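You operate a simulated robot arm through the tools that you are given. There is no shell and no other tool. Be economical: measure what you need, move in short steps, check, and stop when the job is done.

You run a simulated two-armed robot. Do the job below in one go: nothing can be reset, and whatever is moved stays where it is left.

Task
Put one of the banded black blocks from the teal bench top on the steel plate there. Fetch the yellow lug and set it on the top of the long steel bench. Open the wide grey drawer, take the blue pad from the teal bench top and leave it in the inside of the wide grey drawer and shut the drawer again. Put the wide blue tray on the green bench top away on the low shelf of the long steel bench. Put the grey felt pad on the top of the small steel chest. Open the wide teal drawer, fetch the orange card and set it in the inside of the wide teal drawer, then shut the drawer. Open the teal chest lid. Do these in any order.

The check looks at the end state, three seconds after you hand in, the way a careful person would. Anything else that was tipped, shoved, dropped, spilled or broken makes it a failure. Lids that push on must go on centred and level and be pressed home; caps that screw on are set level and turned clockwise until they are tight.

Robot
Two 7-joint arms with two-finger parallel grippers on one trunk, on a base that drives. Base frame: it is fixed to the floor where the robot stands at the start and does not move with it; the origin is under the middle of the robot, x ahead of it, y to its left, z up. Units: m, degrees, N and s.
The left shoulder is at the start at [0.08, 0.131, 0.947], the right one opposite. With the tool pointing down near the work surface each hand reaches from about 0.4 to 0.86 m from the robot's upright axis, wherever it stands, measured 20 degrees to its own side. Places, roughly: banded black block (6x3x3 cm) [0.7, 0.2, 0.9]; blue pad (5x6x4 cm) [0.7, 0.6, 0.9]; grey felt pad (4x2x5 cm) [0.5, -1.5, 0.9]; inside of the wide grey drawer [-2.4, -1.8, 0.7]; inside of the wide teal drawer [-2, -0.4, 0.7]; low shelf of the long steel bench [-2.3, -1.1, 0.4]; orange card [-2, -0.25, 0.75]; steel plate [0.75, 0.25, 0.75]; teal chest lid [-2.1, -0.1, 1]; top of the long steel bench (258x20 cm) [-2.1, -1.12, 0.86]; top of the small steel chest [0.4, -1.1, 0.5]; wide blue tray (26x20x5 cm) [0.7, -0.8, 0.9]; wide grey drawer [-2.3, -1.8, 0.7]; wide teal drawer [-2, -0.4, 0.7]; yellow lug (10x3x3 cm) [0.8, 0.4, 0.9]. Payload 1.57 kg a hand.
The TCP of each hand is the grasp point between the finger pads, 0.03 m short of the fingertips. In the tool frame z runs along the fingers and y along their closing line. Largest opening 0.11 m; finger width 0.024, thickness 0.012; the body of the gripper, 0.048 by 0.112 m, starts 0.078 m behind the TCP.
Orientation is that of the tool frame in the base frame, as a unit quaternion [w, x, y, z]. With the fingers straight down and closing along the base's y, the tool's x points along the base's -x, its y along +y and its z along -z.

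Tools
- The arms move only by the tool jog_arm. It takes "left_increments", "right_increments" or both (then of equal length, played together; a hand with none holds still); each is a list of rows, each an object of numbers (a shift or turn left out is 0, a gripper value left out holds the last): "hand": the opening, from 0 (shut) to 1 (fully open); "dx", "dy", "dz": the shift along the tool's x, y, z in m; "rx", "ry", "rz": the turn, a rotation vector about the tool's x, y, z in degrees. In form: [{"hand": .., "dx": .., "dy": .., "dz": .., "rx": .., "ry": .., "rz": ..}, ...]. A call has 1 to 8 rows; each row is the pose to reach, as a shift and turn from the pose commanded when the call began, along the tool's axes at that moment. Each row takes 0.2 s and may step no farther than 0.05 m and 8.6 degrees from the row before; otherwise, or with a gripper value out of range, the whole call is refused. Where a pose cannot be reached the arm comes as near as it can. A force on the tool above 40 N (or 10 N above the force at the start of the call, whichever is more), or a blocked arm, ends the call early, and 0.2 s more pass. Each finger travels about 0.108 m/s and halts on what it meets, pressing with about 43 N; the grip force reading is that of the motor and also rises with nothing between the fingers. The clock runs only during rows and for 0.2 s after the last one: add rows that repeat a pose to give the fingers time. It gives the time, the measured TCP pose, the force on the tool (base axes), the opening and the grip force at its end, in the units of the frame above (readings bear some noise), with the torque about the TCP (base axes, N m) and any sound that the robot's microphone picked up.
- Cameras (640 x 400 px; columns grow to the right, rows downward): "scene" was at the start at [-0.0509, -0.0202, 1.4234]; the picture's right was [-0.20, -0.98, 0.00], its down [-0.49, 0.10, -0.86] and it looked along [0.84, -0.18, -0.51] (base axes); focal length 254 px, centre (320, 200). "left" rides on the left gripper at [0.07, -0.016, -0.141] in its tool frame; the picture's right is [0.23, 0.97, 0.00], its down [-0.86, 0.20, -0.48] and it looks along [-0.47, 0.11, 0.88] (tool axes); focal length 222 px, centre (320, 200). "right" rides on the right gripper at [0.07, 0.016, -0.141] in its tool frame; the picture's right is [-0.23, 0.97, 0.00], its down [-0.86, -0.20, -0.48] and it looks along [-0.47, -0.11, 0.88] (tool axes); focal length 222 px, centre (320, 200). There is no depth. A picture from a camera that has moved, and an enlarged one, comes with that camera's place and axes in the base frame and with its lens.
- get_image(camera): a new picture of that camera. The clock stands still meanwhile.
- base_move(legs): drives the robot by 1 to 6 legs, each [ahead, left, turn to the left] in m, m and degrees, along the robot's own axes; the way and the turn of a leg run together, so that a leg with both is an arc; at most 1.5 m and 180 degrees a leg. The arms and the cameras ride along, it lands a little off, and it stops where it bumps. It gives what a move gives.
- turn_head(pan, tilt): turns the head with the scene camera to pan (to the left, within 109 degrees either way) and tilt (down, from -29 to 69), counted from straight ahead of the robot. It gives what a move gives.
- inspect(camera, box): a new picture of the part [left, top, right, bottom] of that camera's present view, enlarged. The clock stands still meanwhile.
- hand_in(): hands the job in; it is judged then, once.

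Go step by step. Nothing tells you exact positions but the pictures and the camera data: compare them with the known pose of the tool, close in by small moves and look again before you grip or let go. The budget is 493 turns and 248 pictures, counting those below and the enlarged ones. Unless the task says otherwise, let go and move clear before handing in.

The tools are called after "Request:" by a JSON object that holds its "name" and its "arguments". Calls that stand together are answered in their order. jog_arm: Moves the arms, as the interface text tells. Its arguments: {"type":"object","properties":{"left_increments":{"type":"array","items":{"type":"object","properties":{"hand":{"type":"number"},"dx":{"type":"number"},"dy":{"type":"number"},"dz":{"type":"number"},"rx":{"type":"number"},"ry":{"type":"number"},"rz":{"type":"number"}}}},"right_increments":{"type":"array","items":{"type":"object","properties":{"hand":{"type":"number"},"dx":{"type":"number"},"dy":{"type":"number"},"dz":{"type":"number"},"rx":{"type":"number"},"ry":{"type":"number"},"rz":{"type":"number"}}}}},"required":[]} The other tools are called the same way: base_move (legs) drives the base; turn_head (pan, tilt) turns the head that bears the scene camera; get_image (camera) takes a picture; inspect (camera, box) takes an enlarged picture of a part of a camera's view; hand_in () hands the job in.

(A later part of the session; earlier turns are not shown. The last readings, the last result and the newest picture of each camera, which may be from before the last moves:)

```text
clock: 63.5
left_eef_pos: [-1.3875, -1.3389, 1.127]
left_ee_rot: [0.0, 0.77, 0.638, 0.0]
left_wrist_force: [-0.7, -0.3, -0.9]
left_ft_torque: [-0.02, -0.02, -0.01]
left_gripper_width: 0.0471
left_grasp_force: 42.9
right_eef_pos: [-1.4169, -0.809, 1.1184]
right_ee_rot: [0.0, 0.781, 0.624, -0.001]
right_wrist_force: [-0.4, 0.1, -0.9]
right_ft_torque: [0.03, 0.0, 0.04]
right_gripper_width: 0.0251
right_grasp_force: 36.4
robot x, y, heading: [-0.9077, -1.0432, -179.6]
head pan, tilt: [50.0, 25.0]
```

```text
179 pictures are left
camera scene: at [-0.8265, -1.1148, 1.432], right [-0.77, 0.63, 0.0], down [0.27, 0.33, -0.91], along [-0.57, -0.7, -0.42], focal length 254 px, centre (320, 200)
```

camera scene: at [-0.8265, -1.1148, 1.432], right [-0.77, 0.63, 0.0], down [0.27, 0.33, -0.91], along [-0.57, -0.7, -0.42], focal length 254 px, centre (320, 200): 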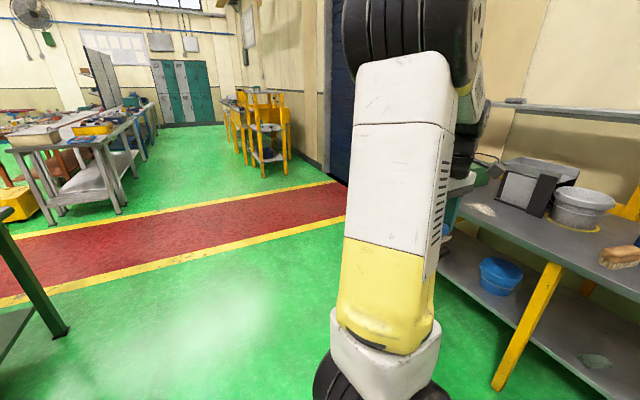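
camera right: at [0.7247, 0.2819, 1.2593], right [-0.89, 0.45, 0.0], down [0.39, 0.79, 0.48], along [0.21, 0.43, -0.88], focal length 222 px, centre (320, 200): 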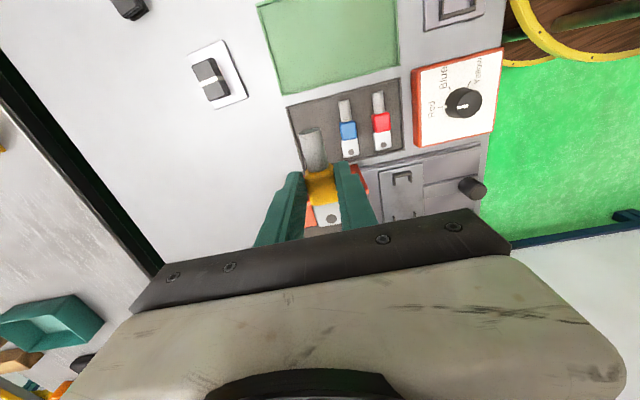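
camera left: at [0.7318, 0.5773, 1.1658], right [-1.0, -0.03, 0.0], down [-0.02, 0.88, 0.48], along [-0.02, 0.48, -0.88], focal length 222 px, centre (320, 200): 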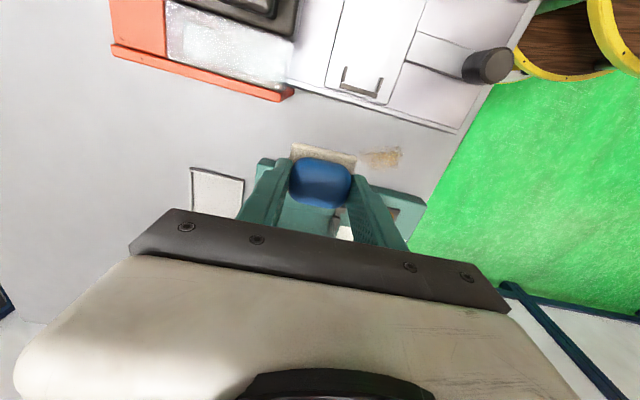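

The bench front edge is at x≈-1.95, top at z≈0.86. I drive closer and look at the clear strip for the lug.

Request:
{"name": "base_move", "arguments": {"legs": [[0.45, 0.0, -0.5]]}}

Request:
{"name": "turn_head", "arguments": {"pan": 0, "tilt": 35}}

Request:
{"name": "get_image", "arguments": {"camera": "scene"}}

Request:
{"name": "get_image", "arguments": {"camera": "right"}}

Request:
{"name": "get_image", "arguments": {"camera": "left"}}

```text
clock: 66.2
left_eef_pos: [-1.8347, -1.3342, 1.1261]
left_ee_rot: [0.0, 0.775, 0.631, 0.001]
left_wrist_force: [-0.2, 0.0, -0.9]
left_ft_torque: [-0.01, 0.01, 0.0]
left_gripper_width: 0.0468
left_grasp_force: 43.5
right_eef_pos: [-1.8581, -0.8039, 1.1181]
right_ee_rot: [0.0, 0.786, 0.618, 0.0]
right_wrist_force: [0.2, 1.1, -1.4]
right_ft_torque: [0.01, -0.02, 0.0]
right_gripper_width: 0.0251
right_grasp_force: 37.2
robot x, y, heading: [-1.3535, -1.0448, 179.7]
head pan, tilt: [50.0, 25.0]
```

```text
clock: 67.3
left_eef_pos: [-1.8343, -1.3333, 1.1255]
left_ee_rot: [0.0, 0.775, 0.631, 0.0]
left_wrist_force: [0.8, 0.6, -1.3]
left_ft_torque: [0.02, 0.04, -0.01]
left_gripper_width: 0.0469
left_grasp_force: 43.0
right_eef_pos: [-1.8569, -0.8032, 1.1182]
right_ee_rot: [-0.001, 0.786, 0.618, 0.001]
right_wrist_force: [0.1, -0.2, 0.9]
right_ft_torque: [0.01, -0.01, -0.03]
right_gripper_width: 0.0251
right_grasp_force: 36.5
robot x, y, heading: [-1.3539, -1.045, 179.9]
head pan, tilt: [0.0, 35.0]
```

```text
178 pictures are left
camera scene: at [-1.2999, -1.0478, 1.4162], right [0.0, 1.0, 0.0], down [0.57, 0.0, -0.82], along [-0.82, 0.0, -0.57], focal length 254 px, centre (320, 200)
```

scene: 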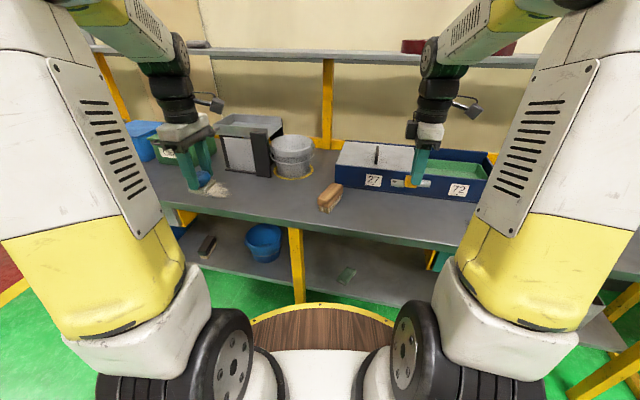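

```text
177 pictures are left
camera right: at [-1.8255, -0.7399, 1.26], right [0.89, -0.45, 0.0], down [-0.4, -0.78, 0.48], along [-0.22, -0.43, -0.88], focal length 222 px, centre (320, 200)
```

right: 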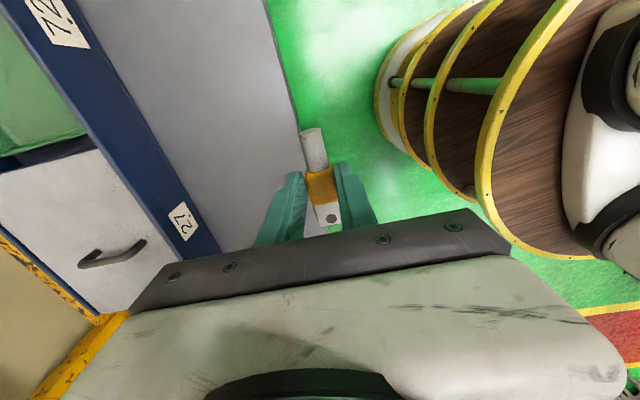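

```text
176 pictures are left
camera left: at [-1.8357, -1.2609, 1.2658], right [1.0, 0.03, 0.0], down [0.02, -0.88, 0.48], along [0.01, -0.48, -0.88], focal length 222 px, centre (320, 200)
```

left: 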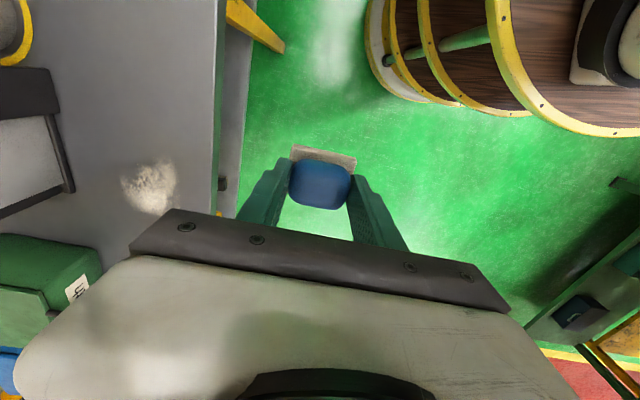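

I bring the lug over the strip at (-2.06,-0.80).

Request:
{"name": "jog_arm", "arguments": {"right_increments": [{"dx": -0.01, "dy": -0.045}, {"dx": -0.022, "dy": -0.09}, {"dx": -0.034, "dy": -0.135}, {"dx": -0.046, "dy": -0.18, "dz": 0.01}, {"dx": -0.048, "dy": -0.197, "dz": 0.05}, {"dx": -0.048, "dy": -0.197, "dz": 0.1}, {"dx": -0.048, "dy": -0.197, "dz": 0.15}, {"dx": -0.048, "dy": -0.197, "dz": 0.19}]}}

Request:
{"name": "get_image", "arguments": {"camera": "right"}}

Request:
{"name": "inspect", "arguments": {"camera": "scene", "box": [310, 120, 470, 240]}}

```text
clock: 69.1
left_eef_pos: [-1.8359, -1.3345, 1.127]
left_ee_rot: [0.0, 0.775, 0.632, -0.001]
left_wrist_force: [0.8, 0.3, -0.3]
left_ft_torque: [0.02, 0.0, 0.0]
left_gripper_width: 0.0469
left_grasp_force: 42.3
right_eef_pos: [-2.0585, -0.8024, 0.9299]
right_ee_rot: [0.0, 0.786, 0.618, 0.0]
right_wrist_force: [-0.5, -0.2, 0.3]
right_ft_torque: [0.04, -0.05, -0.02]
right_gripper_width: 0.025
right_grasp_force: 36.8
robot x, y, heading: [-1.355, -1.0445, 179.8]
head pan, tilt: [0.0, 35.0]
```

```text
175 pictures are left
camera right: at [-2.026, -0.7393, 1.0721], right [0.89, -0.45, 0.0], down [-0.4, -0.78, 0.48], along [-0.22, -0.43, -0.88], focal length 222 px, centre (320, 200)
```

right: 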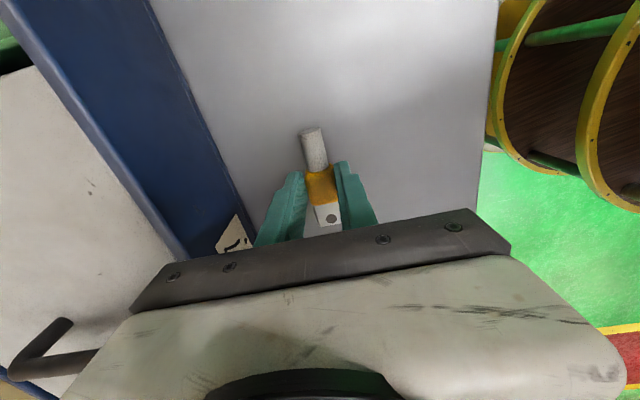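

```text
3.33 times, centred on (390, 180) of scene
camera zoom: at [-1.2997, -1.0478, 1.4162], right [0.0, 1.0, 0.0], down [0.57, 0.0, -0.82], along [-0.82, 0.0, -0.57], focal length 846 px, centre (87, 267)
```

zoom: 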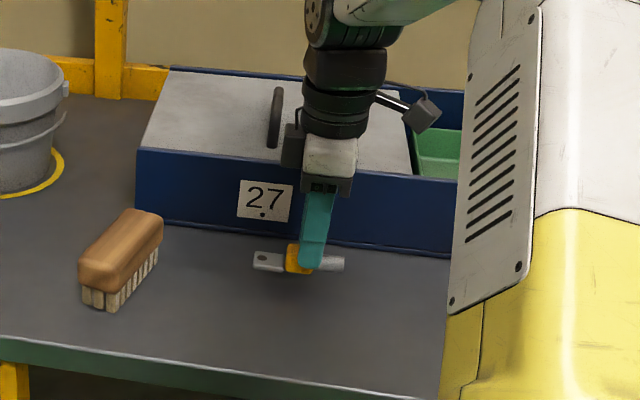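

Request:
{"name": "jog_arm", "arguments": {"right_increments": [{"dx": 0.007, "dy": 0.03}, {"dx": 0.007, "dy": 0.03, "dz": 0.015}, {"dx": 0.007, "dy": 0.03, "dz": 0.022}]}}

Request:
{"name": "inspect", "arguments": {"camera": "scene", "box": [350, 160, 430, 220]}}

```text
clock: 69.9
left_eef_pos: [-1.8357, -1.3329, 1.1252]
left_ee_rot: [0.001, 0.775, 0.632, 0.0]
left_wrist_force: [-0.3, -0.7, -1.0]
left_ft_torque: [0.0, 0.0, 0.01]
left_gripper_width: 0.047
left_grasp_force: 42.8
right_eef_pos: [-2.0282, -0.8031, 0.906]
right_ee_rot: [0.0, 0.787, 0.618, 0.0]
right_wrist_force: [-0.2, -0.1, 3.2]
right_ft_torque: [-0.19, -0.01, 0.07]
right_gripper_width: 0.0248
right_grasp_force: 36.4
robot x, y, heading: [-1.3551, -1.0448, 179.8]
head pan, tilt: [0.0, 35.0]
```

```text
6.67 times, centred on (390, 190) of scene
camera zoom: at [-1.2998, -1.0477, 1.4162], right [0.0, 1.0, 0.0], down [0.57, 0.0, -0.82], along [-0.82, 0.0, -0.57], focal length 1692 px, centre (-147, 267)
```

zoom: 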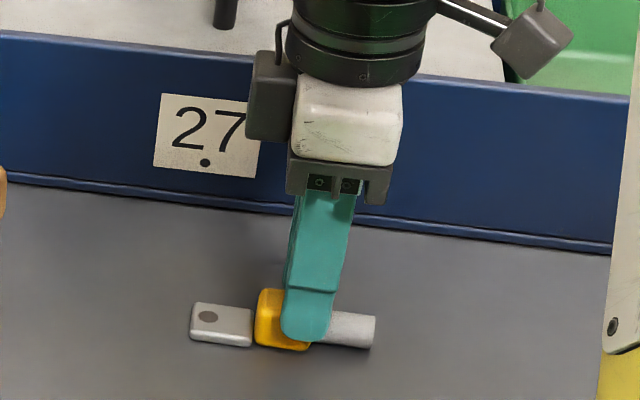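

Request:
{"name": "jog_arm", "arguments": {"right_increments": [{"dz": 0.001}, {"dz": 0.001, "hand": 0.4}, {"dz": 0.001, "hand": 0.45}, {"dz": 0.001, "hand": 0.45}]}}

Request:
{"name": "jog_arm", "arguments": {"right_increments": [{"dz": -0.03}, {"dz": -0.07}, {"dz": -0.12}, {"dz": -0.16}]}}

Request:
{"name": "inspect", "arguments": {"camera": "scene", "box": [350, 160, 430, 220]}}

```text
clock: 70.9
left_eef_pos: [-1.8339, -1.334, 1.1258]
left_ee_rot: [-0.001, 0.775, 0.632, 0.0]
left_wrist_force: [0.0, 0.2, -0.7]
left_ft_torque: [0.01, -0.01, -0.05]
left_gripper_width: 0.047
left_grasp_force: 43.2
right_eef_pos: [-2.028, -0.8031, 0.9048]
right_ee_rot: [0.0, 0.786, 0.618, 0.0]
right_wrist_force: [0.2, 0.6, 0.0]
right_ft_torque: [-0.04, 0.01, 0.01]
right_gripper_width: 0.0497
right_grasp_force: 0.1
robot x, y, heading: [-1.3542, -1.0446, 180.0]
head pan, tilt: [0.0, 35.0]
```

```text
clock: 71.9
left_eef_pos: [-1.8346, -1.3337, 1.1258]
left_ee_rot: [-0.001, 0.776, 0.631, 0.0]
left_wrist_force: [-1.0, -0.2, -1.3]
left_ft_torque: [-0.04, -0.06, 0.0]
left_gripper_width: 0.0468
left_grasp_force: 42.5
right_eef_pos: [-2.0274, -0.8045, 1.0653]
right_ee_rot: [0.0, 0.786, 0.619, 0.0]
right_wrist_force: [1.1, 0.2, -0.1]
right_ft_torque: [0.0, 0.0, -0.01]
right_gripper_width: 0.0491
right_grasp_force: 0.1
robot x, y, heading: [-1.3532, -1.0462, 180.0]
head pan, tilt: [0.0, 35.0]
```

```text
6.67 times, centred on (390, 190) of scene
camera zoom: at [-1.3001, -1.0476, 1.4162], right [0.0, 1.0, 0.0], down [0.57, 0.0, -0.82], along [-0.82, 0.0, -0.57], focal length 1692 px, centre (-147, 267)
```

zoom: 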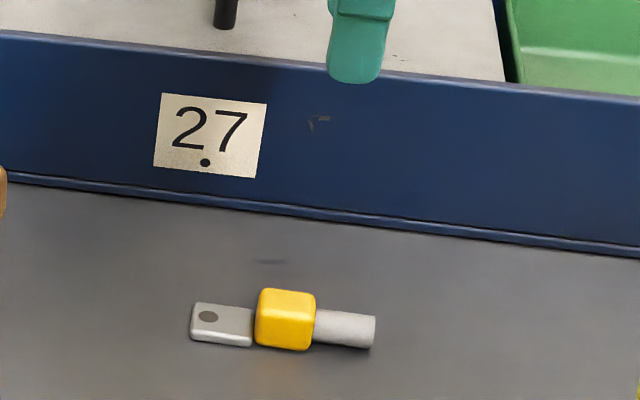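

Lug is set down. I retract the right hand and drive back and left to view the grey drawer.

Request:
{"name": "jog_arm", "arguments": {"right_increments": [{"dx": 0.01, "dy": 0.045, "dz": -0.015}, {"dx": 0.022, "dy": 0.09, "dz": -0.03}, {"dx": 0.034, "dy": 0.135, "dz": -0.045}, {"dx": 0.046, "dy": 0.18, "dz": -0.06}]}}

Request:
{"name": "base_move", "arguments": {"legs": [[-0.3, 0.6, 0]]}}

Request:
{"name": "turn_head", "arguments": {"pan": 5, "tilt": 30}}

Request:
{"name": "get_image", "arguments": {"camera": "scene"}}

```text
clock: 72.9
left_eef_pos: [-1.8359, -1.3341, 1.1246]
left_ee_rot: [0.001, 0.775, 0.632, 0.0]
left_wrist_force: [-1.0, -0.7, -1.0]
left_ft_torque: [0.0, -0.04, -0.02]
left_gripper_width: 0.0471
left_grasp_force: 43.2
right_eef_pos: [-1.8421, -0.8017, 1.1257]
right_ee_rot: [0.001, 0.787, 0.617, 0.0]
right_wrist_force: [-1.1, 0.1, 0.0]
right_ft_torque: [0.0, -0.03, -0.03]
right_gripper_width: 0.0494
right_grasp_force: 0.0
robot x, y, heading: [-1.3513, -1.0426, 179.7]
head pan, tilt: [0.0, 35.0]
```

```text
clock: 76.7
left_eef_pos: [-1.535, -1.9373, 1.1264]
left_ee_rot: [-0.001, 0.775, 0.632, 0.0]
left_wrist_force: [-0.2, -0.4, -0.7]
left_ft_torque: [-0.02, 0.04, 0.01]
left_gripper_width: 0.0468
left_grasp_force: 42.8
right_eef_pos: [-1.5428, -1.405, 1.1252]
right_ee_rot: [0.0, 0.786, 0.618, 0.0]
right_wrist_force: [-0.3, 0.5, 0.4]
right_ft_torque: [-0.01, -0.02, -0.03]
right_gripper_width: 0.0495
right_grasp_force: 0.0
robot x, y, heading: [-1.0547, -1.6478, 179.6]
head pan, tilt: [0.0, 35.0]
```

```text
clock: 77.3
left_eef_pos: [-1.5355, -1.9367, 1.1261]
left_ee_rot: [0.0, 0.775, 0.632, 0.001]
left_wrist_force: [0.2, -0.6, -1.4]
left_ft_torque: [-0.01, -0.03, 0.02]
left_gripper_width: 0.047
left_grasp_force: 42.6
right_eef_pos: [-1.5423, -1.4051, 1.1256]
right_ee_rot: [0.001, 0.787, 0.617, 0.0]
right_wrist_force: [0.2, 0.6, 1.1]
right_ft_torque: [0.01, -0.01, 0.0]
right_gripper_width: 0.0493
right_grasp_force: 0.1
robot x, y, heading: [-1.0534, -1.6471, 179.8]
head pan, tilt: [5.0, 30.0]
```

```text
171 pictures are left
camera scene: at [-1.0026, -1.6582, 1.424], right [-0.08, 1.0, 0.0], down [0.5, 0.04, -0.87], along [-0.86, -0.07, -0.5], focal length 254 px, centre (320, 200)
```

scene: 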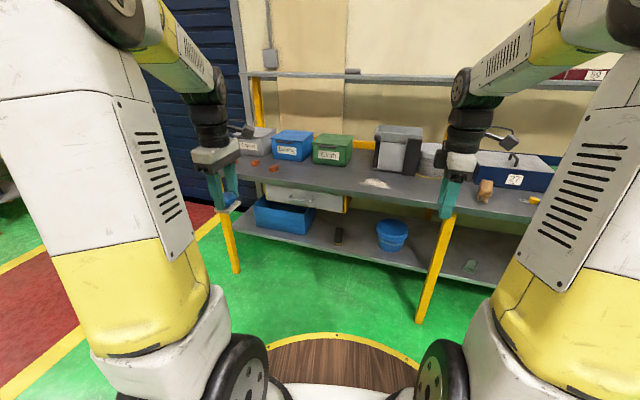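

Request:
{"name": "inspect", "arguments": {"camera": "scene", "box": [230, 120, 390, 220]}}

Request:
{"name": "inspect", "arguments": {"camera": "scene", "box": [240, 170, 360, 245]}}

```text
4.00 times, centred on (310, 170) of scene
camera zoom: at [-1.0026, -1.6582, 1.424], right [-0.08, 1.0, 0.0], down [0.5, 0.04, -0.87], along [-0.86, -0.07, -0.5], focal length 1015 px, centre (360, 320)
```

zoom: 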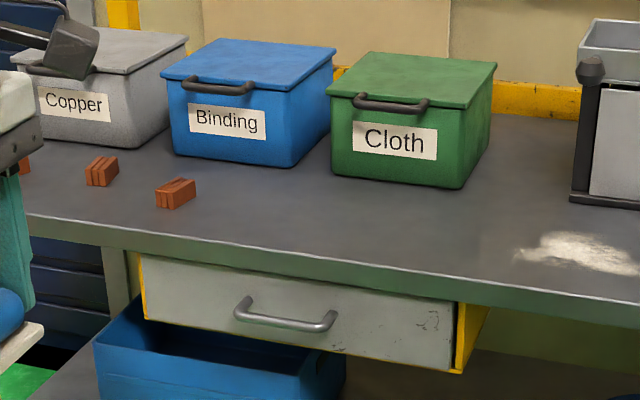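

```text
5.33 times, centred on (300, 208) of scene
camera zoom: at [-1.0026, -1.6582, 1.424], right [-0.08, 1.0, 0.0], down [0.5, 0.04, -0.87], along [-0.86, -0.07, -0.5], focal length 1353 px, centre (427, 160)
```

zoom: 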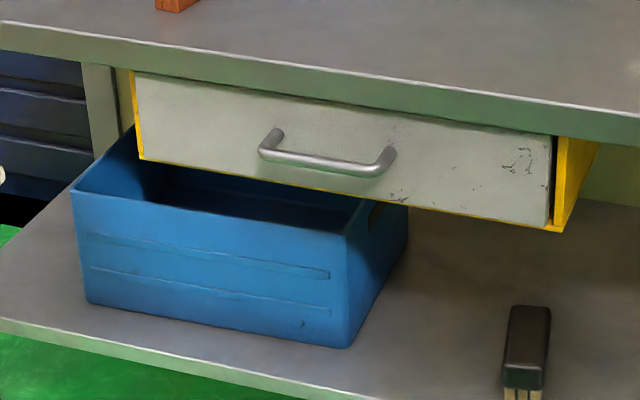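

The grey drawer with a bow handle hangs under the bench, whose front is turned about 12°. I align the base to it, with the handle ahead of the right hand.

Request:
{"name": "base_move", "arguments": {"legs": [[0, 0, -12.3], [0.25, 0.54, 0]]}}

Request:
{"name": "turn_head", "arguments": {"pan": -5, "tilt": 40}}

Request:
{"name": "get_image", "arguments": {"camera": "scene"}}

Request:
{"name": "inspect", "arguments": {"camera": "scene", "box": [240, 150, 400, 270]}}

```text
clock: 81.5
left_eef_pos: [-1.9522, -2.2952, 1.1265]
left_ee_rot: [0.0, 0.84, 0.542, 0.0]
left_wrist_force: [0.1, -0.3, -0.6]
left_ft_torque: [-0.01, -0.02, 0.02]
left_gripper_width: 0.0467
left_grasp_force: 43.1
right_eef_pos: [-1.8423, -1.7748, 1.1265]
right_ee_rot: [0.0, 0.849, 0.528, 0.0]
right_wrist_force: [0.1, -0.7, -0.4]
right_ft_torque: [0.01, -0.01, 0.02]
right_gripper_width: 0.0495
right_grasp_force: 0.0
robot x, y, heading: [-1.4194, -2.1178, 167.3]
head pan, tilt: [5.0, 30.0]
```

```text
clock: 82.2
left_eef_pos: [-1.9518, -2.2951, 1.1265]
left_ee_rot: [0.0, 0.84, 0.542, 0.0]
left_wrist_force: [0.4, 0.7, -0.6]
left_ft_torque: [0.01, -0.02, -0.02]
left_gripper_width: 0.0467
left_grasp_force: 43.0
right_eef_pos: [-1.8424, -1.7745, 1.1255]
right_ee_rot: [0.0, 0.849, 0.528, 0.0]
right_wrist_force: [0.1, -0.7, 0.5]
right_ft_torque: [-0.03, 0.0, 0.02]
right_gripper_width: 0.0494
right_grasp_force: 0.1
robot x, y, heading: [-1.4184, -2.1221, 167.1]
head pan, tilt: [-5.0, 40.0]
```

```text
168 pictures are left
camera scene: at [-1.362, -2.1266, 1.4087], right [0.3, 0.95, 0.0], down [0.61, -0.2, -0.77], along [-0.73, 0.23, -0.64], focal length 254 px, centre (320, 200)
```

scene: 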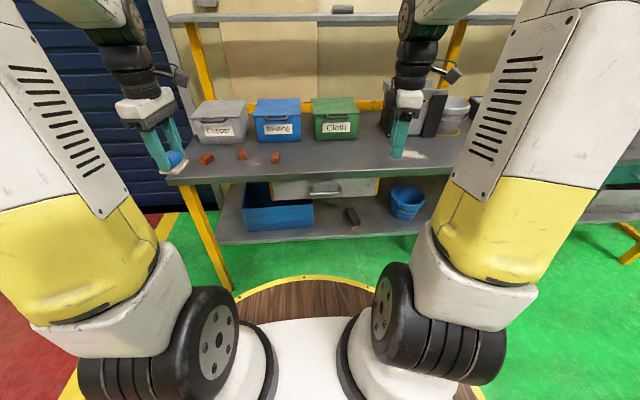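

```text
3.33 times, centred on (320, 210) of scene
camera zoom: at [-1.362, -2.1266, 1.4087], right [0.3, 0.95, 0.0], down [0.61, -0.2, -0.77], along [-0.73, 0.23, -0.64], focal length 846 px, centre (320, 167)
```

zoom: 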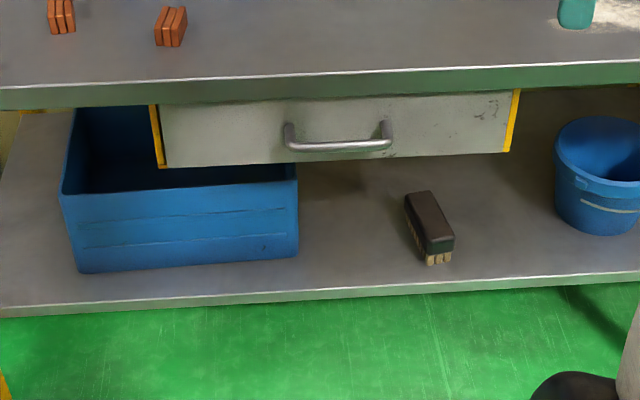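

Triangulation puts the handle bar at (-2.146, -1.853, 0.751), right under the bench lip. I turn the right hand to point horizontally at it.

Request:
{"name": "jog_arm", "arguments": {"right_increments": [{"rz": -7, "dz": 0.03}, {"rz": -13.7, "dz": 0.06, "hand": 0.5}]}}

Request:
{"name": "jog_arm", "arguments": {"right_increments": [{"rx": 8, "dz": 0.03}, {"rx": 16, "dz": 0.06}, {"rx": 24, "dz": 0.09}, {"rx": 32, "dz": 0.12}, {"rx": 40, "dz": 0.15}, {"rx": 48, "dz": 0.18}, {"rx": 56, "dz": 0.2}, {"rx": 64, "dz": 0.22}]}}

Request:
{"name": "get_image", "arguments": {"camera": "scene"}}

```text
clock: 82.8
left_eef_pos: [-1.9521, -2.2956, 1.1268]
left_ee_rot: [0.0, 0.84, 0.542, 0.0]
left_wrist_force: [-0.3, -0.7, -0.2]
left_ft_torque: [-0.03, 0.01, -0.02]
left_gripper_width: 0.0472
left_grasp_force: 43.1
right_eef_pos: [-1.8439, -1.7754, 1.0676]
right_ee_rot: [0.0, 0.78, 0.626, 0.0]
right_wrist_force: [0.3, -0.9, -0.2]
right_ft_torque: [-0.01, 0.03, 0.02]
right_gripper_width: 0.0553
right_grasp_force: 0.0
robot x, y, heading: [-1.42, -2.1186, 167.1]
head pan, tilt: [-5.0, 40.0]
```

```text
clock: 84.6
left_eef_pos: [-1.9512, -2.2943, 1.125]
left_ee_rot: [0.0, 0.84, 0.543, 0.001]
left_wrist_force: [-0.1, -0.4, -0.5]
left_ft_torque: [-0.01, 0.05, 0.0]
left_gripper_width: 0.0471
left_grasp_force: 43.0
right_eef_pos: [-1.8642, -1.7576, 0.8265]
right_ee_rot: [-0.413, 0.662, 0.531, -0.331]
right_wrist_force: [-0.1, 0.1, 0.4]
right_ft_torque: [-0.01, -0.04, -0.02]
right_gripper_width: 0.0549
right_grasp_force: 0.1
right hand out of reach, approached as far as the arm can: row 5, 6, 7, 8
robot x, y, heading: [-1.4189, -2.1211, 167.3]
head pan, tilt: [-5.0, 40.0]
```

```text
166 pictures are left
camera scene: at [-1.3617, -2.1269, 1.4086], right [0.31, 0.95, 0.0], down [0.61, -0.2, -0.77], along [-0.73, 0.23, -0.64], focal length 254 px, centre (320, 200)
```

scene: 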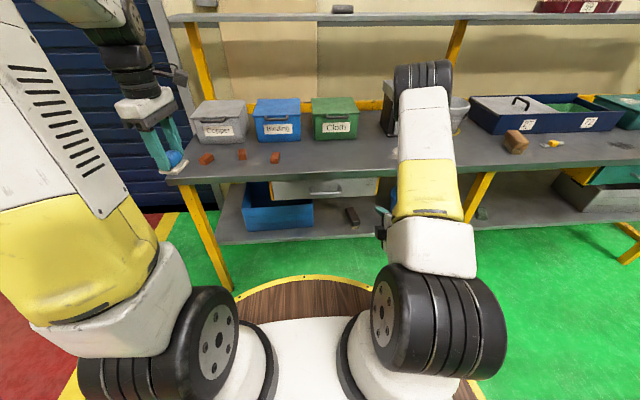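

Too close for a horizontal hand; I back the base off and extend the hand ahead.

Request:
{"name": "base_move", "arguments": {"legs": [[-0.28, 0, 0]]}}

Request:
{"name": "jog_arm", "arguments": {"right_increments": [{"dz": 0.03}, {"dz": 0.07}, {"dz": 0.11}, {"dz": 0.15}]}}

Request:
{"name": "get_image", "arguments": {"camera": "scene"}}

```text
clock: 86.5
left_eef_pos: [-1.6813, -2.3559, 1.126]
left_ee_rot: [0.0, 0.84, 0.542, 0.0]
left_wrist_force: [-0.3, -0.4, -0.8]
left_ft_torque: [0.02, -0.03, 0.01]
left_gripper_width: 0.047
left_grasp_force: 42.9
right_eef_pos: [-1.5945, -1.8172, 0.8286]
right_ee_rot: [-0.413, 0.662, 0.53, -0.331]
right_wrist_force: [0.4, -0.3, 0.5]
right_ft_torque: [0.01, 0.02, 0.0]
right_gripper_width: 0.0549
right_grasp_force: 0.0
robot x, y, heading: [-1.1512, -2.1813, 167.1]
head pan, tilt: [-5.0, 40.0]
```

```text
clock: 87.5
left_eef_pos: [-1.6813, -2.356, 1.1252]
left_ee_rot: [0.0, 0.84, 0.542, 0.0]
left_wrist_force: [-0.2, 0.3, -0.5]
left_ft_torque: [-0.01, 0.02, 0.04]
left_gripper_width: 0.0468
left_grasp_force: 43.2
right_eef_pos: [-1.7275, -1.7897, 0.7621]
right_ee_rot: [-0.414, 0.662, 0.53, -0.331]
right_wrist_force: [-0.2, 0.9, 0.8]
right_ft_torque: [-0.01, 0.01, -0.02]
right_gripper_width: 0.0552
right_grasp_force: 0.0
robot x, y, heading: [-1.1471, -2.1815, 167.2]
head pan, tilt: [-5.0, 40.0]
```

```text
165 pictures are left
camera scene: at [-1.0919, -2.1878, 1.4086], right [0.31, 0.95, 0.0], down [0.61, -0.2, -0.77], along [-0.73, 0.23, -0.64], focal length 254 px, centre (320, 200)
```

scene: 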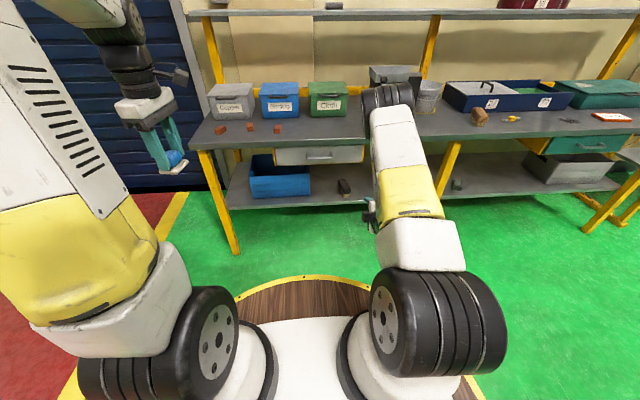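

Request:
{"name": "jog_arm", "arguments": {"right_increments": [{"rx": 7, "dz": 0.025, "dy": -0.012}, {"rx": 14, "dz": 0.05, "dy": -0.024}, {"rx": 21, "dz": 0.075, "dy": -0.036}, {"rx": 26, "dz": 0.1, "dy": -0.049}]}}

Request:
{"name": "get_image", "arguments": {"camera": "scene"}}

Request:
{"name": "get_image", "arguments": {"camera": "right"}}

```text
clock: 88.5
left_eef_pos: [-1.682, -2.3568, 1.1267]
left_ee_rot: [0.0, 0.84, 0.542, 0.0]
left_wrist_force: [0.4, -0.1, -0.9]
left_ft_torque: [0.0, 0.01, -0.01]
left_gripper_width: 0.0469
left_grasp_force: 42.6
right_eef_pos: [-1.8342, -1.7643, 0.7632]
right_ee_rot: [0.552, -0.552, -0.442, 0.442]
right_wrist_force: [-0.1, -0.4, -0.1]
right_ft_torque: [-0.04, 0.0, -0.01]
right_gripper_width: 0.055
right_grasp_force: 0.1
robot x, y, heading: [-1.1464, -2.1826, 167.1]
head pan, tilt: [-5.0, 40.0]
```

```text
164 pictures are left
camera scene: at [-1.092, -2.1878, 1.4087], right [0.31, 0.95, 0.0], down [0.61, -0.2, -0.77], along [-0.73, 0.23, -0.64], focal length 254 px, centre (320, 200)
```

scene: 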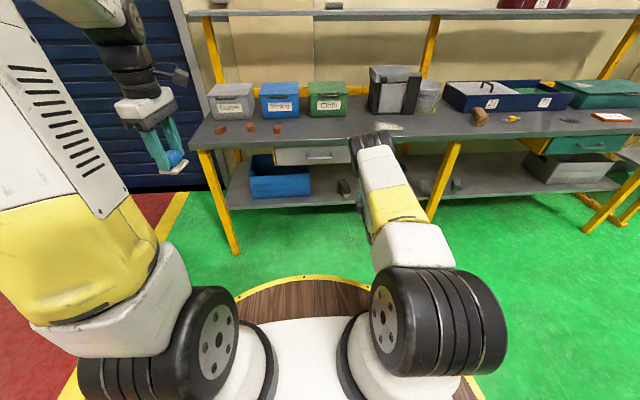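

```text
163 pictures are left
camera right: at [-1.6825, -1.7273, 0.7462], right [-0.05, -0.22, -0.97], down [0.28, -0.94, 0.2], along [-0.96, -0.26, 0.11], focal length 222 px, centre (320, 200)
```

right: 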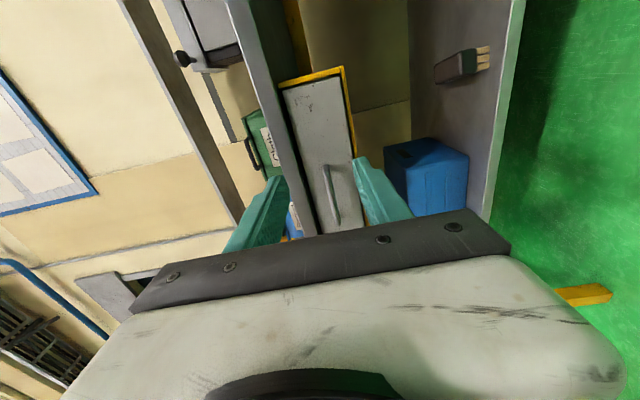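

Request:
{"name": "inspect", "arguments": {"camera": "right", "box": [240, 60, 440, 240]}}

Request:
{"name": "inspect", "arguments": {"camera": "scene", "box": [260, 120, 400, 220]}}

```text
2.22 times, centred on (340, 150) of right
camera zoom: at [-1.6825, -1.7273, 0.7462], right [-0.05, -0.22, -0.97], down [0.28, -0.94, 0.2], along [-0.96, -0.26, 0.11], focal length 494 px, centre (276, 311)
```

zoom: 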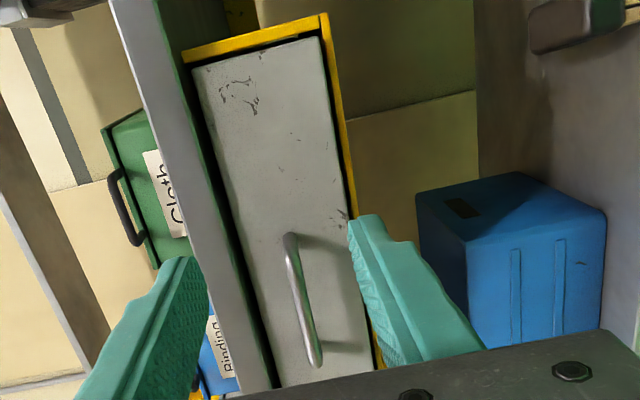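

```text
4.00 times, centred on (330, 170) of scene
camera zoom: at [-1.092, -2.1878, 1.4087], right [0.31, 0.95, 0.0], down [0.61, -0.2, -0.77], along [-0.73, 0.23, -0.64], focal length 1015 px, centre (280, 320)
```

zoom: 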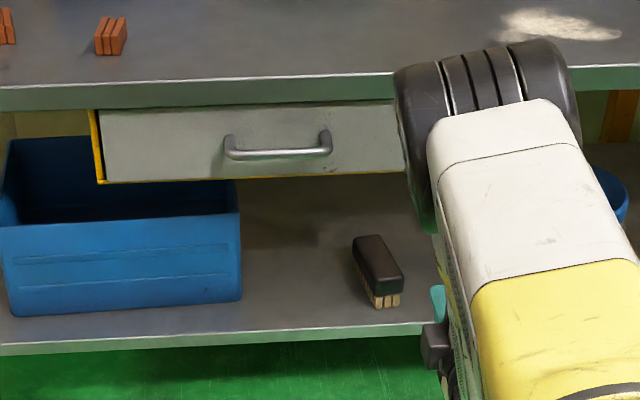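

Request:
{"name": "jog_arm", "arguments": {"right_increments": [{"dx": -0.04}, {"dx": -0.08}, {"dx": -0.12, "dz": 0.02}, {"dx": -0.155, "dz": 0.05, "dy": -0.004}, {"dx": -0.155, "dz": 0.1, "dy": -0.004}, {"dx": -0.155, "dz": 0.15, "dy": -0.004}, {"dx": -0.155, "dz": 0.19, "dy": -0.004}]}}

Request:
{"name": "get_image", "arguments": {"camera": "right"}}

Request:
{"name": "inspect", "arguments": {"camera": "scene", "box": [260, 120, 400, 220]}}

```text
clock: 90.1
left_eef_pos: [-1.6816, -2.3568, 1.1256]
left_ee_rot: [0.001, 0.84, 0.543, 0.0]
left_wrist_force: [-0.8, -0.6, -0.4]
left_ft_torque: [-0.01, 0.03, -0.02]
left_gripper_width: 0.0469
left_grasp_force: 43.4
right_eef_pos: [-2.0537, -1.8738, 0.7679]
right_ee_rot: [-0.551, 0.553, 0.441, -0.442]
right_wrist_force: [0.1, -0.4, -0.1]
right_ft_torque: [-0.03, 0.0, 0.01]
right_gripper_width: 0.0549
right_grasp_force: 0.1
robot x, y, heading: [-1.1478, -2.1836, 167.2]
head pan, tilt: [-5.0, 40.0]
```

```text
160 pictures are left
camera right: at [-1.9005, -1.8362, 0.7515], right [-0.05, -0.22, -0.97], down [0.28, -0.94, 0.2], along [-0.96, -0.26, 0.11], focal length 222 px, centre (320, 200)
```

right: 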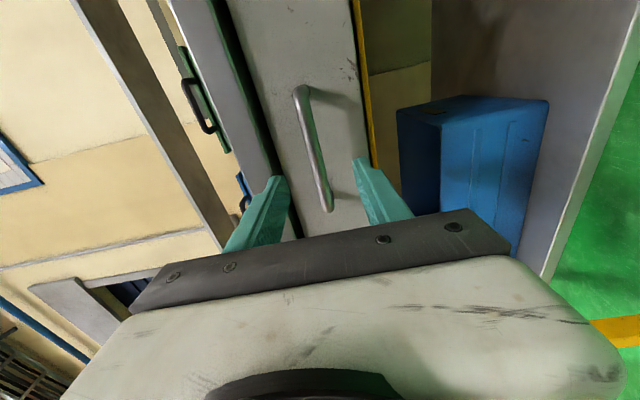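

```text
4.00 times, centred on (330, 170) of scene
camera zoom: at [-1.092, -2.188, 1.4087], right [0.31, 0.95, 0.0], down [0.61, -0.2, -0.77], along [-0.73, 0.23, -0.64], focal length 1015 px, centre (280, 320)
```

zoom: 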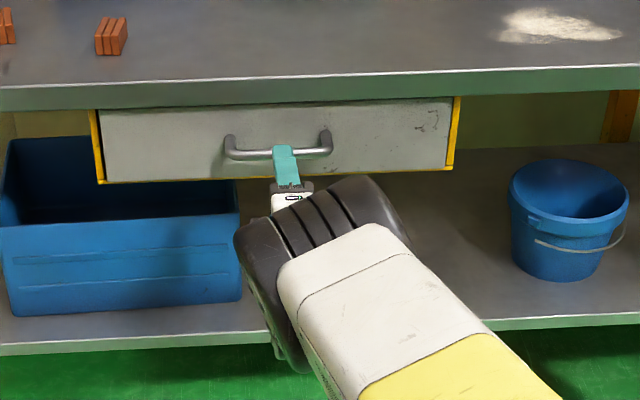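

Request:
{"name": "jog_arm", "arguments": {"right_increments": [{"dz": 0.04, "dy": -0.002}, {"dz": 0.072, "dy": -0.002}]}}

Request:
{"name": "get_image", "arguments": {"camera": "right"}}

Request:
{"name": "inspect", "arguments": {"camera": "scene", "box": [290, 130, 370, 190]}}

```text
clock: 90.7
left_eef_pos: [-1.6823, -2.3567, 1.1253]
left_ee_rot: [0.0, 0.841, 0.542, 0.0]
left_wrist_force: [0.1, 0.3, 0.2]
left_ft_torque: [-0.01, 0.01, 0.02]
left_gripper_width: 0.0468
left_grasp_force: 43.3
right_eef_pos: [-2.0952, -1.861, 0.7828]
right_ee_rot: [-0.551, 0.552, 0.442, -0.442]
right_wrist_force: [0.7, 0.6, 0.0]
right_ft_torque: [0.0, 0.05, -0.01]
right_gripper_width: 0.0549
right_grasp_force: 0.0
right hand out of reach, approached as far as the arm can: row 1, 2
robot x, y, heading: [-1.1483, -2.1842, 167.1]
head pan, tilt: [-5.0, 40.0]
```

```text
158 pictures are left
camera right: at [-1.943, -1.824, 0.7669], right [-0.05, -0.22, -0.97], down [0.28, -0.94, 0.2], along [-0.96, -0.26, 0.11], focal length 222 px, centre (320, 200)
```

right: 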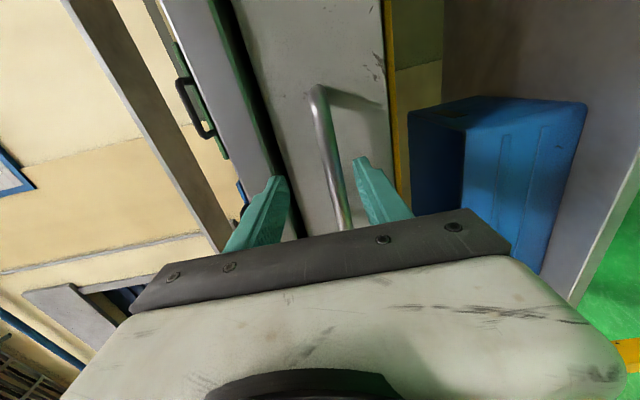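

```text
6.67 times, centred on (330, 160) of scene
camera zoom: at [-1.0922, -2.1879, 1.4087], right [0.31, 0.95, 0.0], down [0.61, -0.2, -0.77], along [-0.73, 0.23, -0.64], focal length 1692 px, centre (253, 467)
```

zoom: 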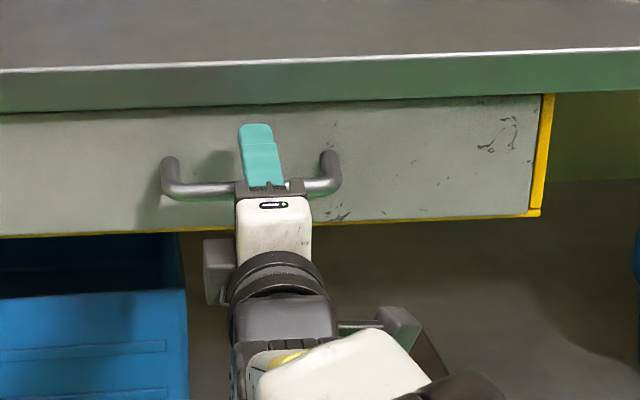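

Request:
{"name": "jog_arm", "arguments": {"right_increments": [{"dz": -0.03, "dy": 0.01}]}}

Request:
{"name": "base_move", "arguments": {"legs": [[0.04, 0, 0]]}}

Request:
{"name": "get_image", "arguments": {"camera": "right"}}

```text
clock: 91.1
left_eef_pos: [-1.682, -2.3565, 1.1262]
left_ee_rot: [0.0, 0.84, 0.543, 0.0]
left_wrist_force: [-0.3, -0.2, -0.2]
left_ft_torque: [-0.02, 0.02, 0.01]
left_gripper_width: 0.0467
left_grasp_force: 43.1
right_eef_pos: [-2.0664, -1.8685, 0.7736]
right_ee_rot: [0.552, -0.552, -0.442, 0.442]
right_wrist_force: [0.7, -0.1, -0.1]
right_ft_torque: [0.0, 0.05, -0.01]
right_gripper_width: 0.0549
right_grasp_force: 0.0
robot x, y, heading: [-1.1457, -2.1854, 167.2]
head pan, tilt: [-5.0, 40.0]
```

```text
clock: 92.0
left_eef_pos: [-1.7197, -2.3478, 1.126]
left_ee_rot: [0.0, 0.84, 0.542, 0.0]
left_wrist_force: [1.1, -0.2, 0.0]
left_ft_torque: [0.0, 0.04, -0.02]
left_gripper_width: 0.0468
left_grasp_force: 42.9
right_eef_pos: [-2.1043, -1.8591, 0.7743]
right_ee_rot: [0.552, -0.552, -0.442, 0.442]
right_wrist_force: [-0.4, 1.0, 0.2]
right_ft_torque: [-0.03, 0.03, -0.01]
right_gripper_width: 0.0549
right_grasp_force: 0.2
robot x, y, heading: [-1.1857, -2.173, 167.5]
head pan, tilt: [-5.0, 40.0]
```

```text
156 pictures are left
camera right: at [-1.952, -1.8225, 0.7574], right [-0.05, -0.22, -0.97], down [0.28, -0.94, 0.2], along [-0.96, -0.26, 0.11], focal length 222 px, centre (320, 200)
```

right: 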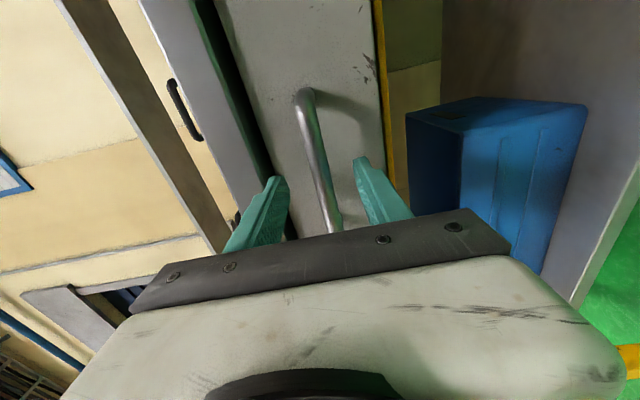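

Request:
{"name": "jog_arm", "arguments": {"right_increments": [{"dz": 0.028, "dy": 0.004}, {"dz": 0.028, "dy": 0.004}]}}

Request:
{"name": "get_image", "arguments": {"camera": "right"}}

Request:
{"name": "inspect", "arguments": {"camera": "scene", "box": [290, 130, 370, 190]}}

```text
clock: 92.6
left_eef_pos: [-1.7204, -2.3473, 1.1256]
left_ee_rot: [0.001, 0.84, 0.542, 0.0]
left_wrist_force: [0.3, 0.3, -1.2]
left_ft_torque: [0.03, 0.01, 0.01]
left_gripper_width: 0.0468
left_grasp_force: 42.7
right_eef_pos: [-2.1296, -1.8517, 0.7749]
right_ee_rot: [-0.551, 0.552, 0.443, -0.442]
right_wrist_force: [25.0, -6.6, 0.0]
right_ft_torque: [0.06, 0.8, -0.25]
right_gripper_width: 0.0549
right_grasp_force: 0.6
right hand out of reach, approached as far as the arm can: row 1, 2
robot x, y, heading: [-1.1883, -2.1726, 167.0]
head pan, tilt: [-5.0, 40.0]
```

```text
155 pictures are left
camera right: at [-1.9774, -1.815, 0.7594], right [-0.05, -0.22, -0.97], down [0.28, -0.94, 0.2], along [-0.96, -0.26, 0.11], focal length 222 px, centre (320, 200)
```

right: 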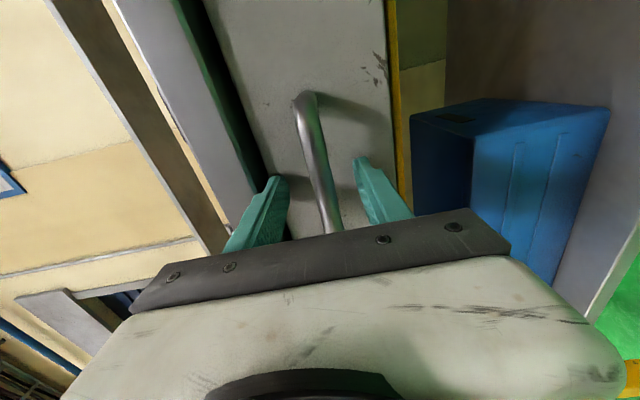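

```text
6.67 times, centred on (330, 160) of scene
camera zoom: at [-1.1292, -2.1796, 1.4086], right [0.31, 0.95, 0.0], down [0.61, -0.2, -0.77], along [-0.73, 0.23, -0.64], focal length 1692 px, centre (253, 467)
```

zoom: 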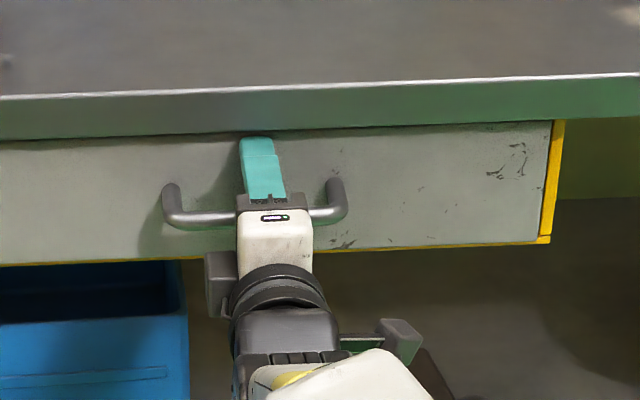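

Fingertips touch the drawer front, bar between the fingers: back 6 mm and close.

Request:
{"name": "jog_arm", "arguments": {"right_increments": [{"dz": -0.007}, {"dz": -0.007, "hand": 0}, {"dz": -0.007, "hand": 0}, {"dz": -0.007, "hand": 0}]}}

Request:
{"name": "get_image", "arguments": {"camera": "right"}}

```text
clock: 93.6
left_eef_pos: [-1.7215, -2.347, 1.1253]
left_ee_rot: [0.0, 0.84, 0.543, 0.001]
left_wrist_force: [-0.4, 0.7, -1.4]
left_ft_torque: [-0.01, 0.0, -0.01]
left_gripper_width: 0.0473
left_grasp_force: 43.1
right_eef_pos: [-2.1228, -1.8517, 0.7714]
right_ee_rot: [-0.55, 0.555, 0.444, -0.439]
right_wrist_force: [-1.5, -3.3, -29.3]
right_ft_torque: [0.05, 0.21, -0.06]
right_gripper_width: 0.0138
right_grasp_force: 29.8
robot x, y, heading: [-1.1892, -2.1747, 167.1]
head pan, tilt: [-5.0, 40.0]
```

```text
153 pictures are left
camera right: at [-1.9707, -1.816, 0.7561], right [-0.04, -0.22, -0.97], down [0.28, -0.94, 0.2], along [-0.96, -0.26, 0.1], focal length 222 px, centre (320, 200)
```

right: 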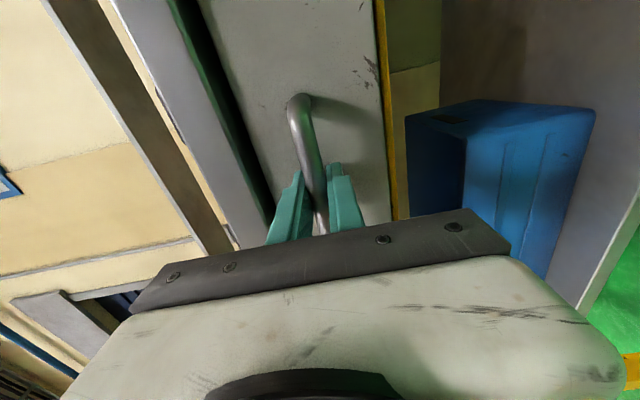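

Gripped the bar. I relieve the vertical load and pull along the drawer's axis.

Request:
{"name": "jog_arm", "arguments": {"right_increments": [{"dz": -0.01, "dy": 0.006}, {"dz": -0.04, "dy": 0.007}, {"dz": -0.08, "dy": 0.007}, {"dz": -0.12, "dy": 0.007}]}}

Request:
{"name": "get_image", "arguments": {"camera": "scene"}}

```text
clock: 94.6
left_eef_pos: [-1.7216, -2.3471, 1.1258]
left_ee_rot: [0.0, 0.84, 0.543, 0.0]
left_wrist_force: [0.1, 0.1, -1.1]
left_ft_torque: [0.01, -0.03, -0.02]
left_gripper_width: 0.0468
left_grasp_force: 42.4
right_eef_pos: [-2.0075, -1.8804, 0.771]
right_ee_rot: [0.552, -0.551, -0.442, 0.443]
right_wrist_force: [-1.4, -2.7, -5.1]
right_ft_torque: [0.05, 0.12, -0.62]
right_gripper_width: 0.0135
right_grasp_force: 30.0
robot x, y, heading: [-1.1839, -2.1747, 167.0]
head pan, tilt: [-5.0, 40.0]
```

```text
152 pictures are left
camera scene: at [-1.1307, -2.1791, 1.4087], right [0.31, 0.95, 0.0], down [0.61, -0.2, -0.77], along [-0.73, 0.23, -0.64], focal length 254 px, centre (320, 200)
```

scene: 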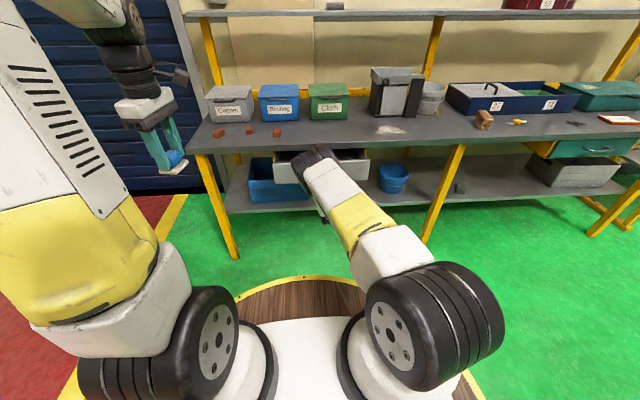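

Drawer is opening freely. I pull a further 0.11 m.

Request:
{"name": "jog_arm", "arguments": {"right_increments": [{"dz": -0.04, "dy": 0.001}, {"dz": -0.08, "dy": 0.001}, {"dz": -0.11, "dy": 0.001}]}}

Request:
{"name": "get_image", "arguments": {"camera": "scene"}}

Request:
{"name": "inspect", "arguments": {"camera": "scene", "box": [230, 130, 410, 240]}}

```text
clock: 95.4
left_eef_pos: [-1.721, -2.3492, 1.1256]
left_ee_rot: [0.0, 0.84, 0.542, 0.002]
left_wrist_force: [0.5, 0.3, -1.2]
left_ft_torque: [0.01, -0.03, 0.02]
left_gripper_width: 0.047
left_grasp_force: 42.7
right_eef_pos: [-1.8987, -1.9062, 0.7711]
right_ee_rot: [0.552, -0.549, -0.442, 0.446]
right_wrist_force: [-5.2, -20.4, 11.6]
right_ft_torque: [0.17, -0.06, -0.02]
right_gripper_width: 0.014
right_grasp_force: 30.6
robot x, y, heading: [-1.187, -2.1724, 167.2]
head pan, tilt: [-5.0, 40.0]
```

```text
151 pictures are left
camera scene: at [-1.1303, -2.18, 1.4087], right [0.31, 0.95, 0.0], down [0.61, -0.2, -0.77], along [-0.73, 0.23, -0.64], focal length 254 px, centre (320, 200)
```

scene: 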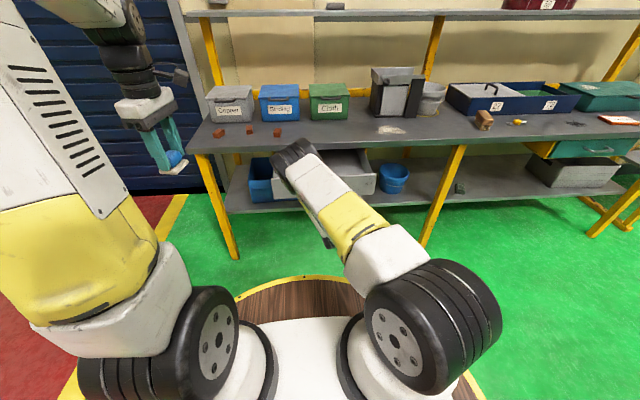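

```text
3.56 times, centred on (320, 185) of scene
camera zoom: at [-1.1303, -2.18, 1.4087], right [0.31, 0.95, 0.0], down [0.61, -0.2, -0.77], along [-0.73, 0.23, -0.64], focal length 902 px, centre (320, 253)
```

zoom: 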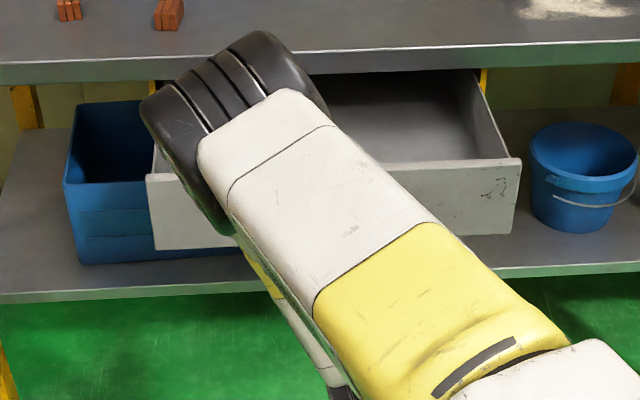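

Request:
{"name": "jog_arm", "arguments": {"right_increments": [{"hand": 0.5}, {"hand": 0.5}, {"dz": -0.04}, {"dz": -0.08}, {"dz": -0.08, "dx": 0.05}, {"dz": -0.08, "dx": 0.1}, {"dz": -0.08, "dx": 0.15}, {"dz": -0.08, "dx": 0.2}]}}

Request:
{"name": "get_image", "arguments": {"camera": "scene"}}

```text
clock: 97.2
left_eef_pos: [-1.7204, -2.3485, 1.125]
left_ee_rot: [0.0, 0.84, 0.543, 0.0]
left_wrist_force: [0.1, 0.5, -0.5]
left_ft_torque: [0.04, -0.03, -0.03]
left_gripper_width: 0.0467
left_grasp_force: 42.6
right_eef_pos: [-1.779, -1.7236, 0.7698]
right_ee_rot: [-0.551, 0.552, 0.442, -0.442]
right_wrist_force: [0.2, 0.1, 0.4]
right_ft_torque: [0.01, 0.0, 0.0]
right_gripper_width: 0.055
right_grasp_force: 0.0
robot x, y, heading: [-1.1856, -2.1717, 167.2]
head pan, tilt: [-5.0, 40.0]
```

```text
149 pictures are left
camera scene: at [-1.1304, -2.1796, 1.4087], right [0.31, 0.95, 0.0], down [0.61, -0.2, -0.77], along [-0.73, 0.23, -0.64], focal length 254 px, centre (320, 200)
```

scene: 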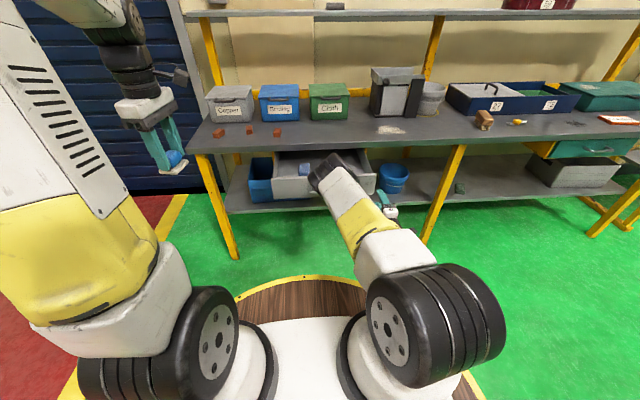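

Request:
{"name": "inspect", "arguments": {"camera": "scene", "box": [250, 135, 410, 235]}}

```text
4.00 times, centred on (330, 185) of scene
camera zoom: at [-1.1304, -2.1796, 1.4087], right [0.31, 0.95, 0.0], down [0.61, -0.2, -0.77], along [-0.73, 0.23, -0.64], focal length 1015 px, centre (280, 260)
```

zoom: 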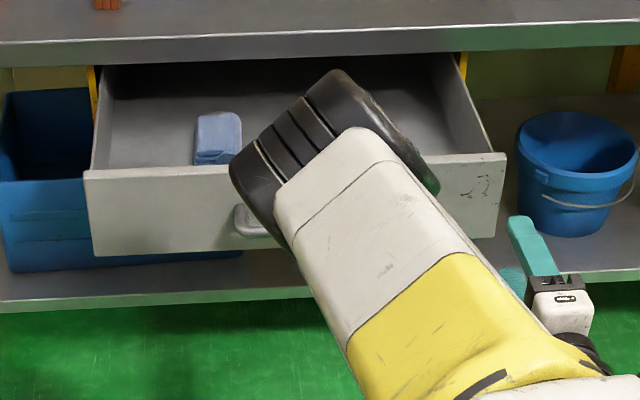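

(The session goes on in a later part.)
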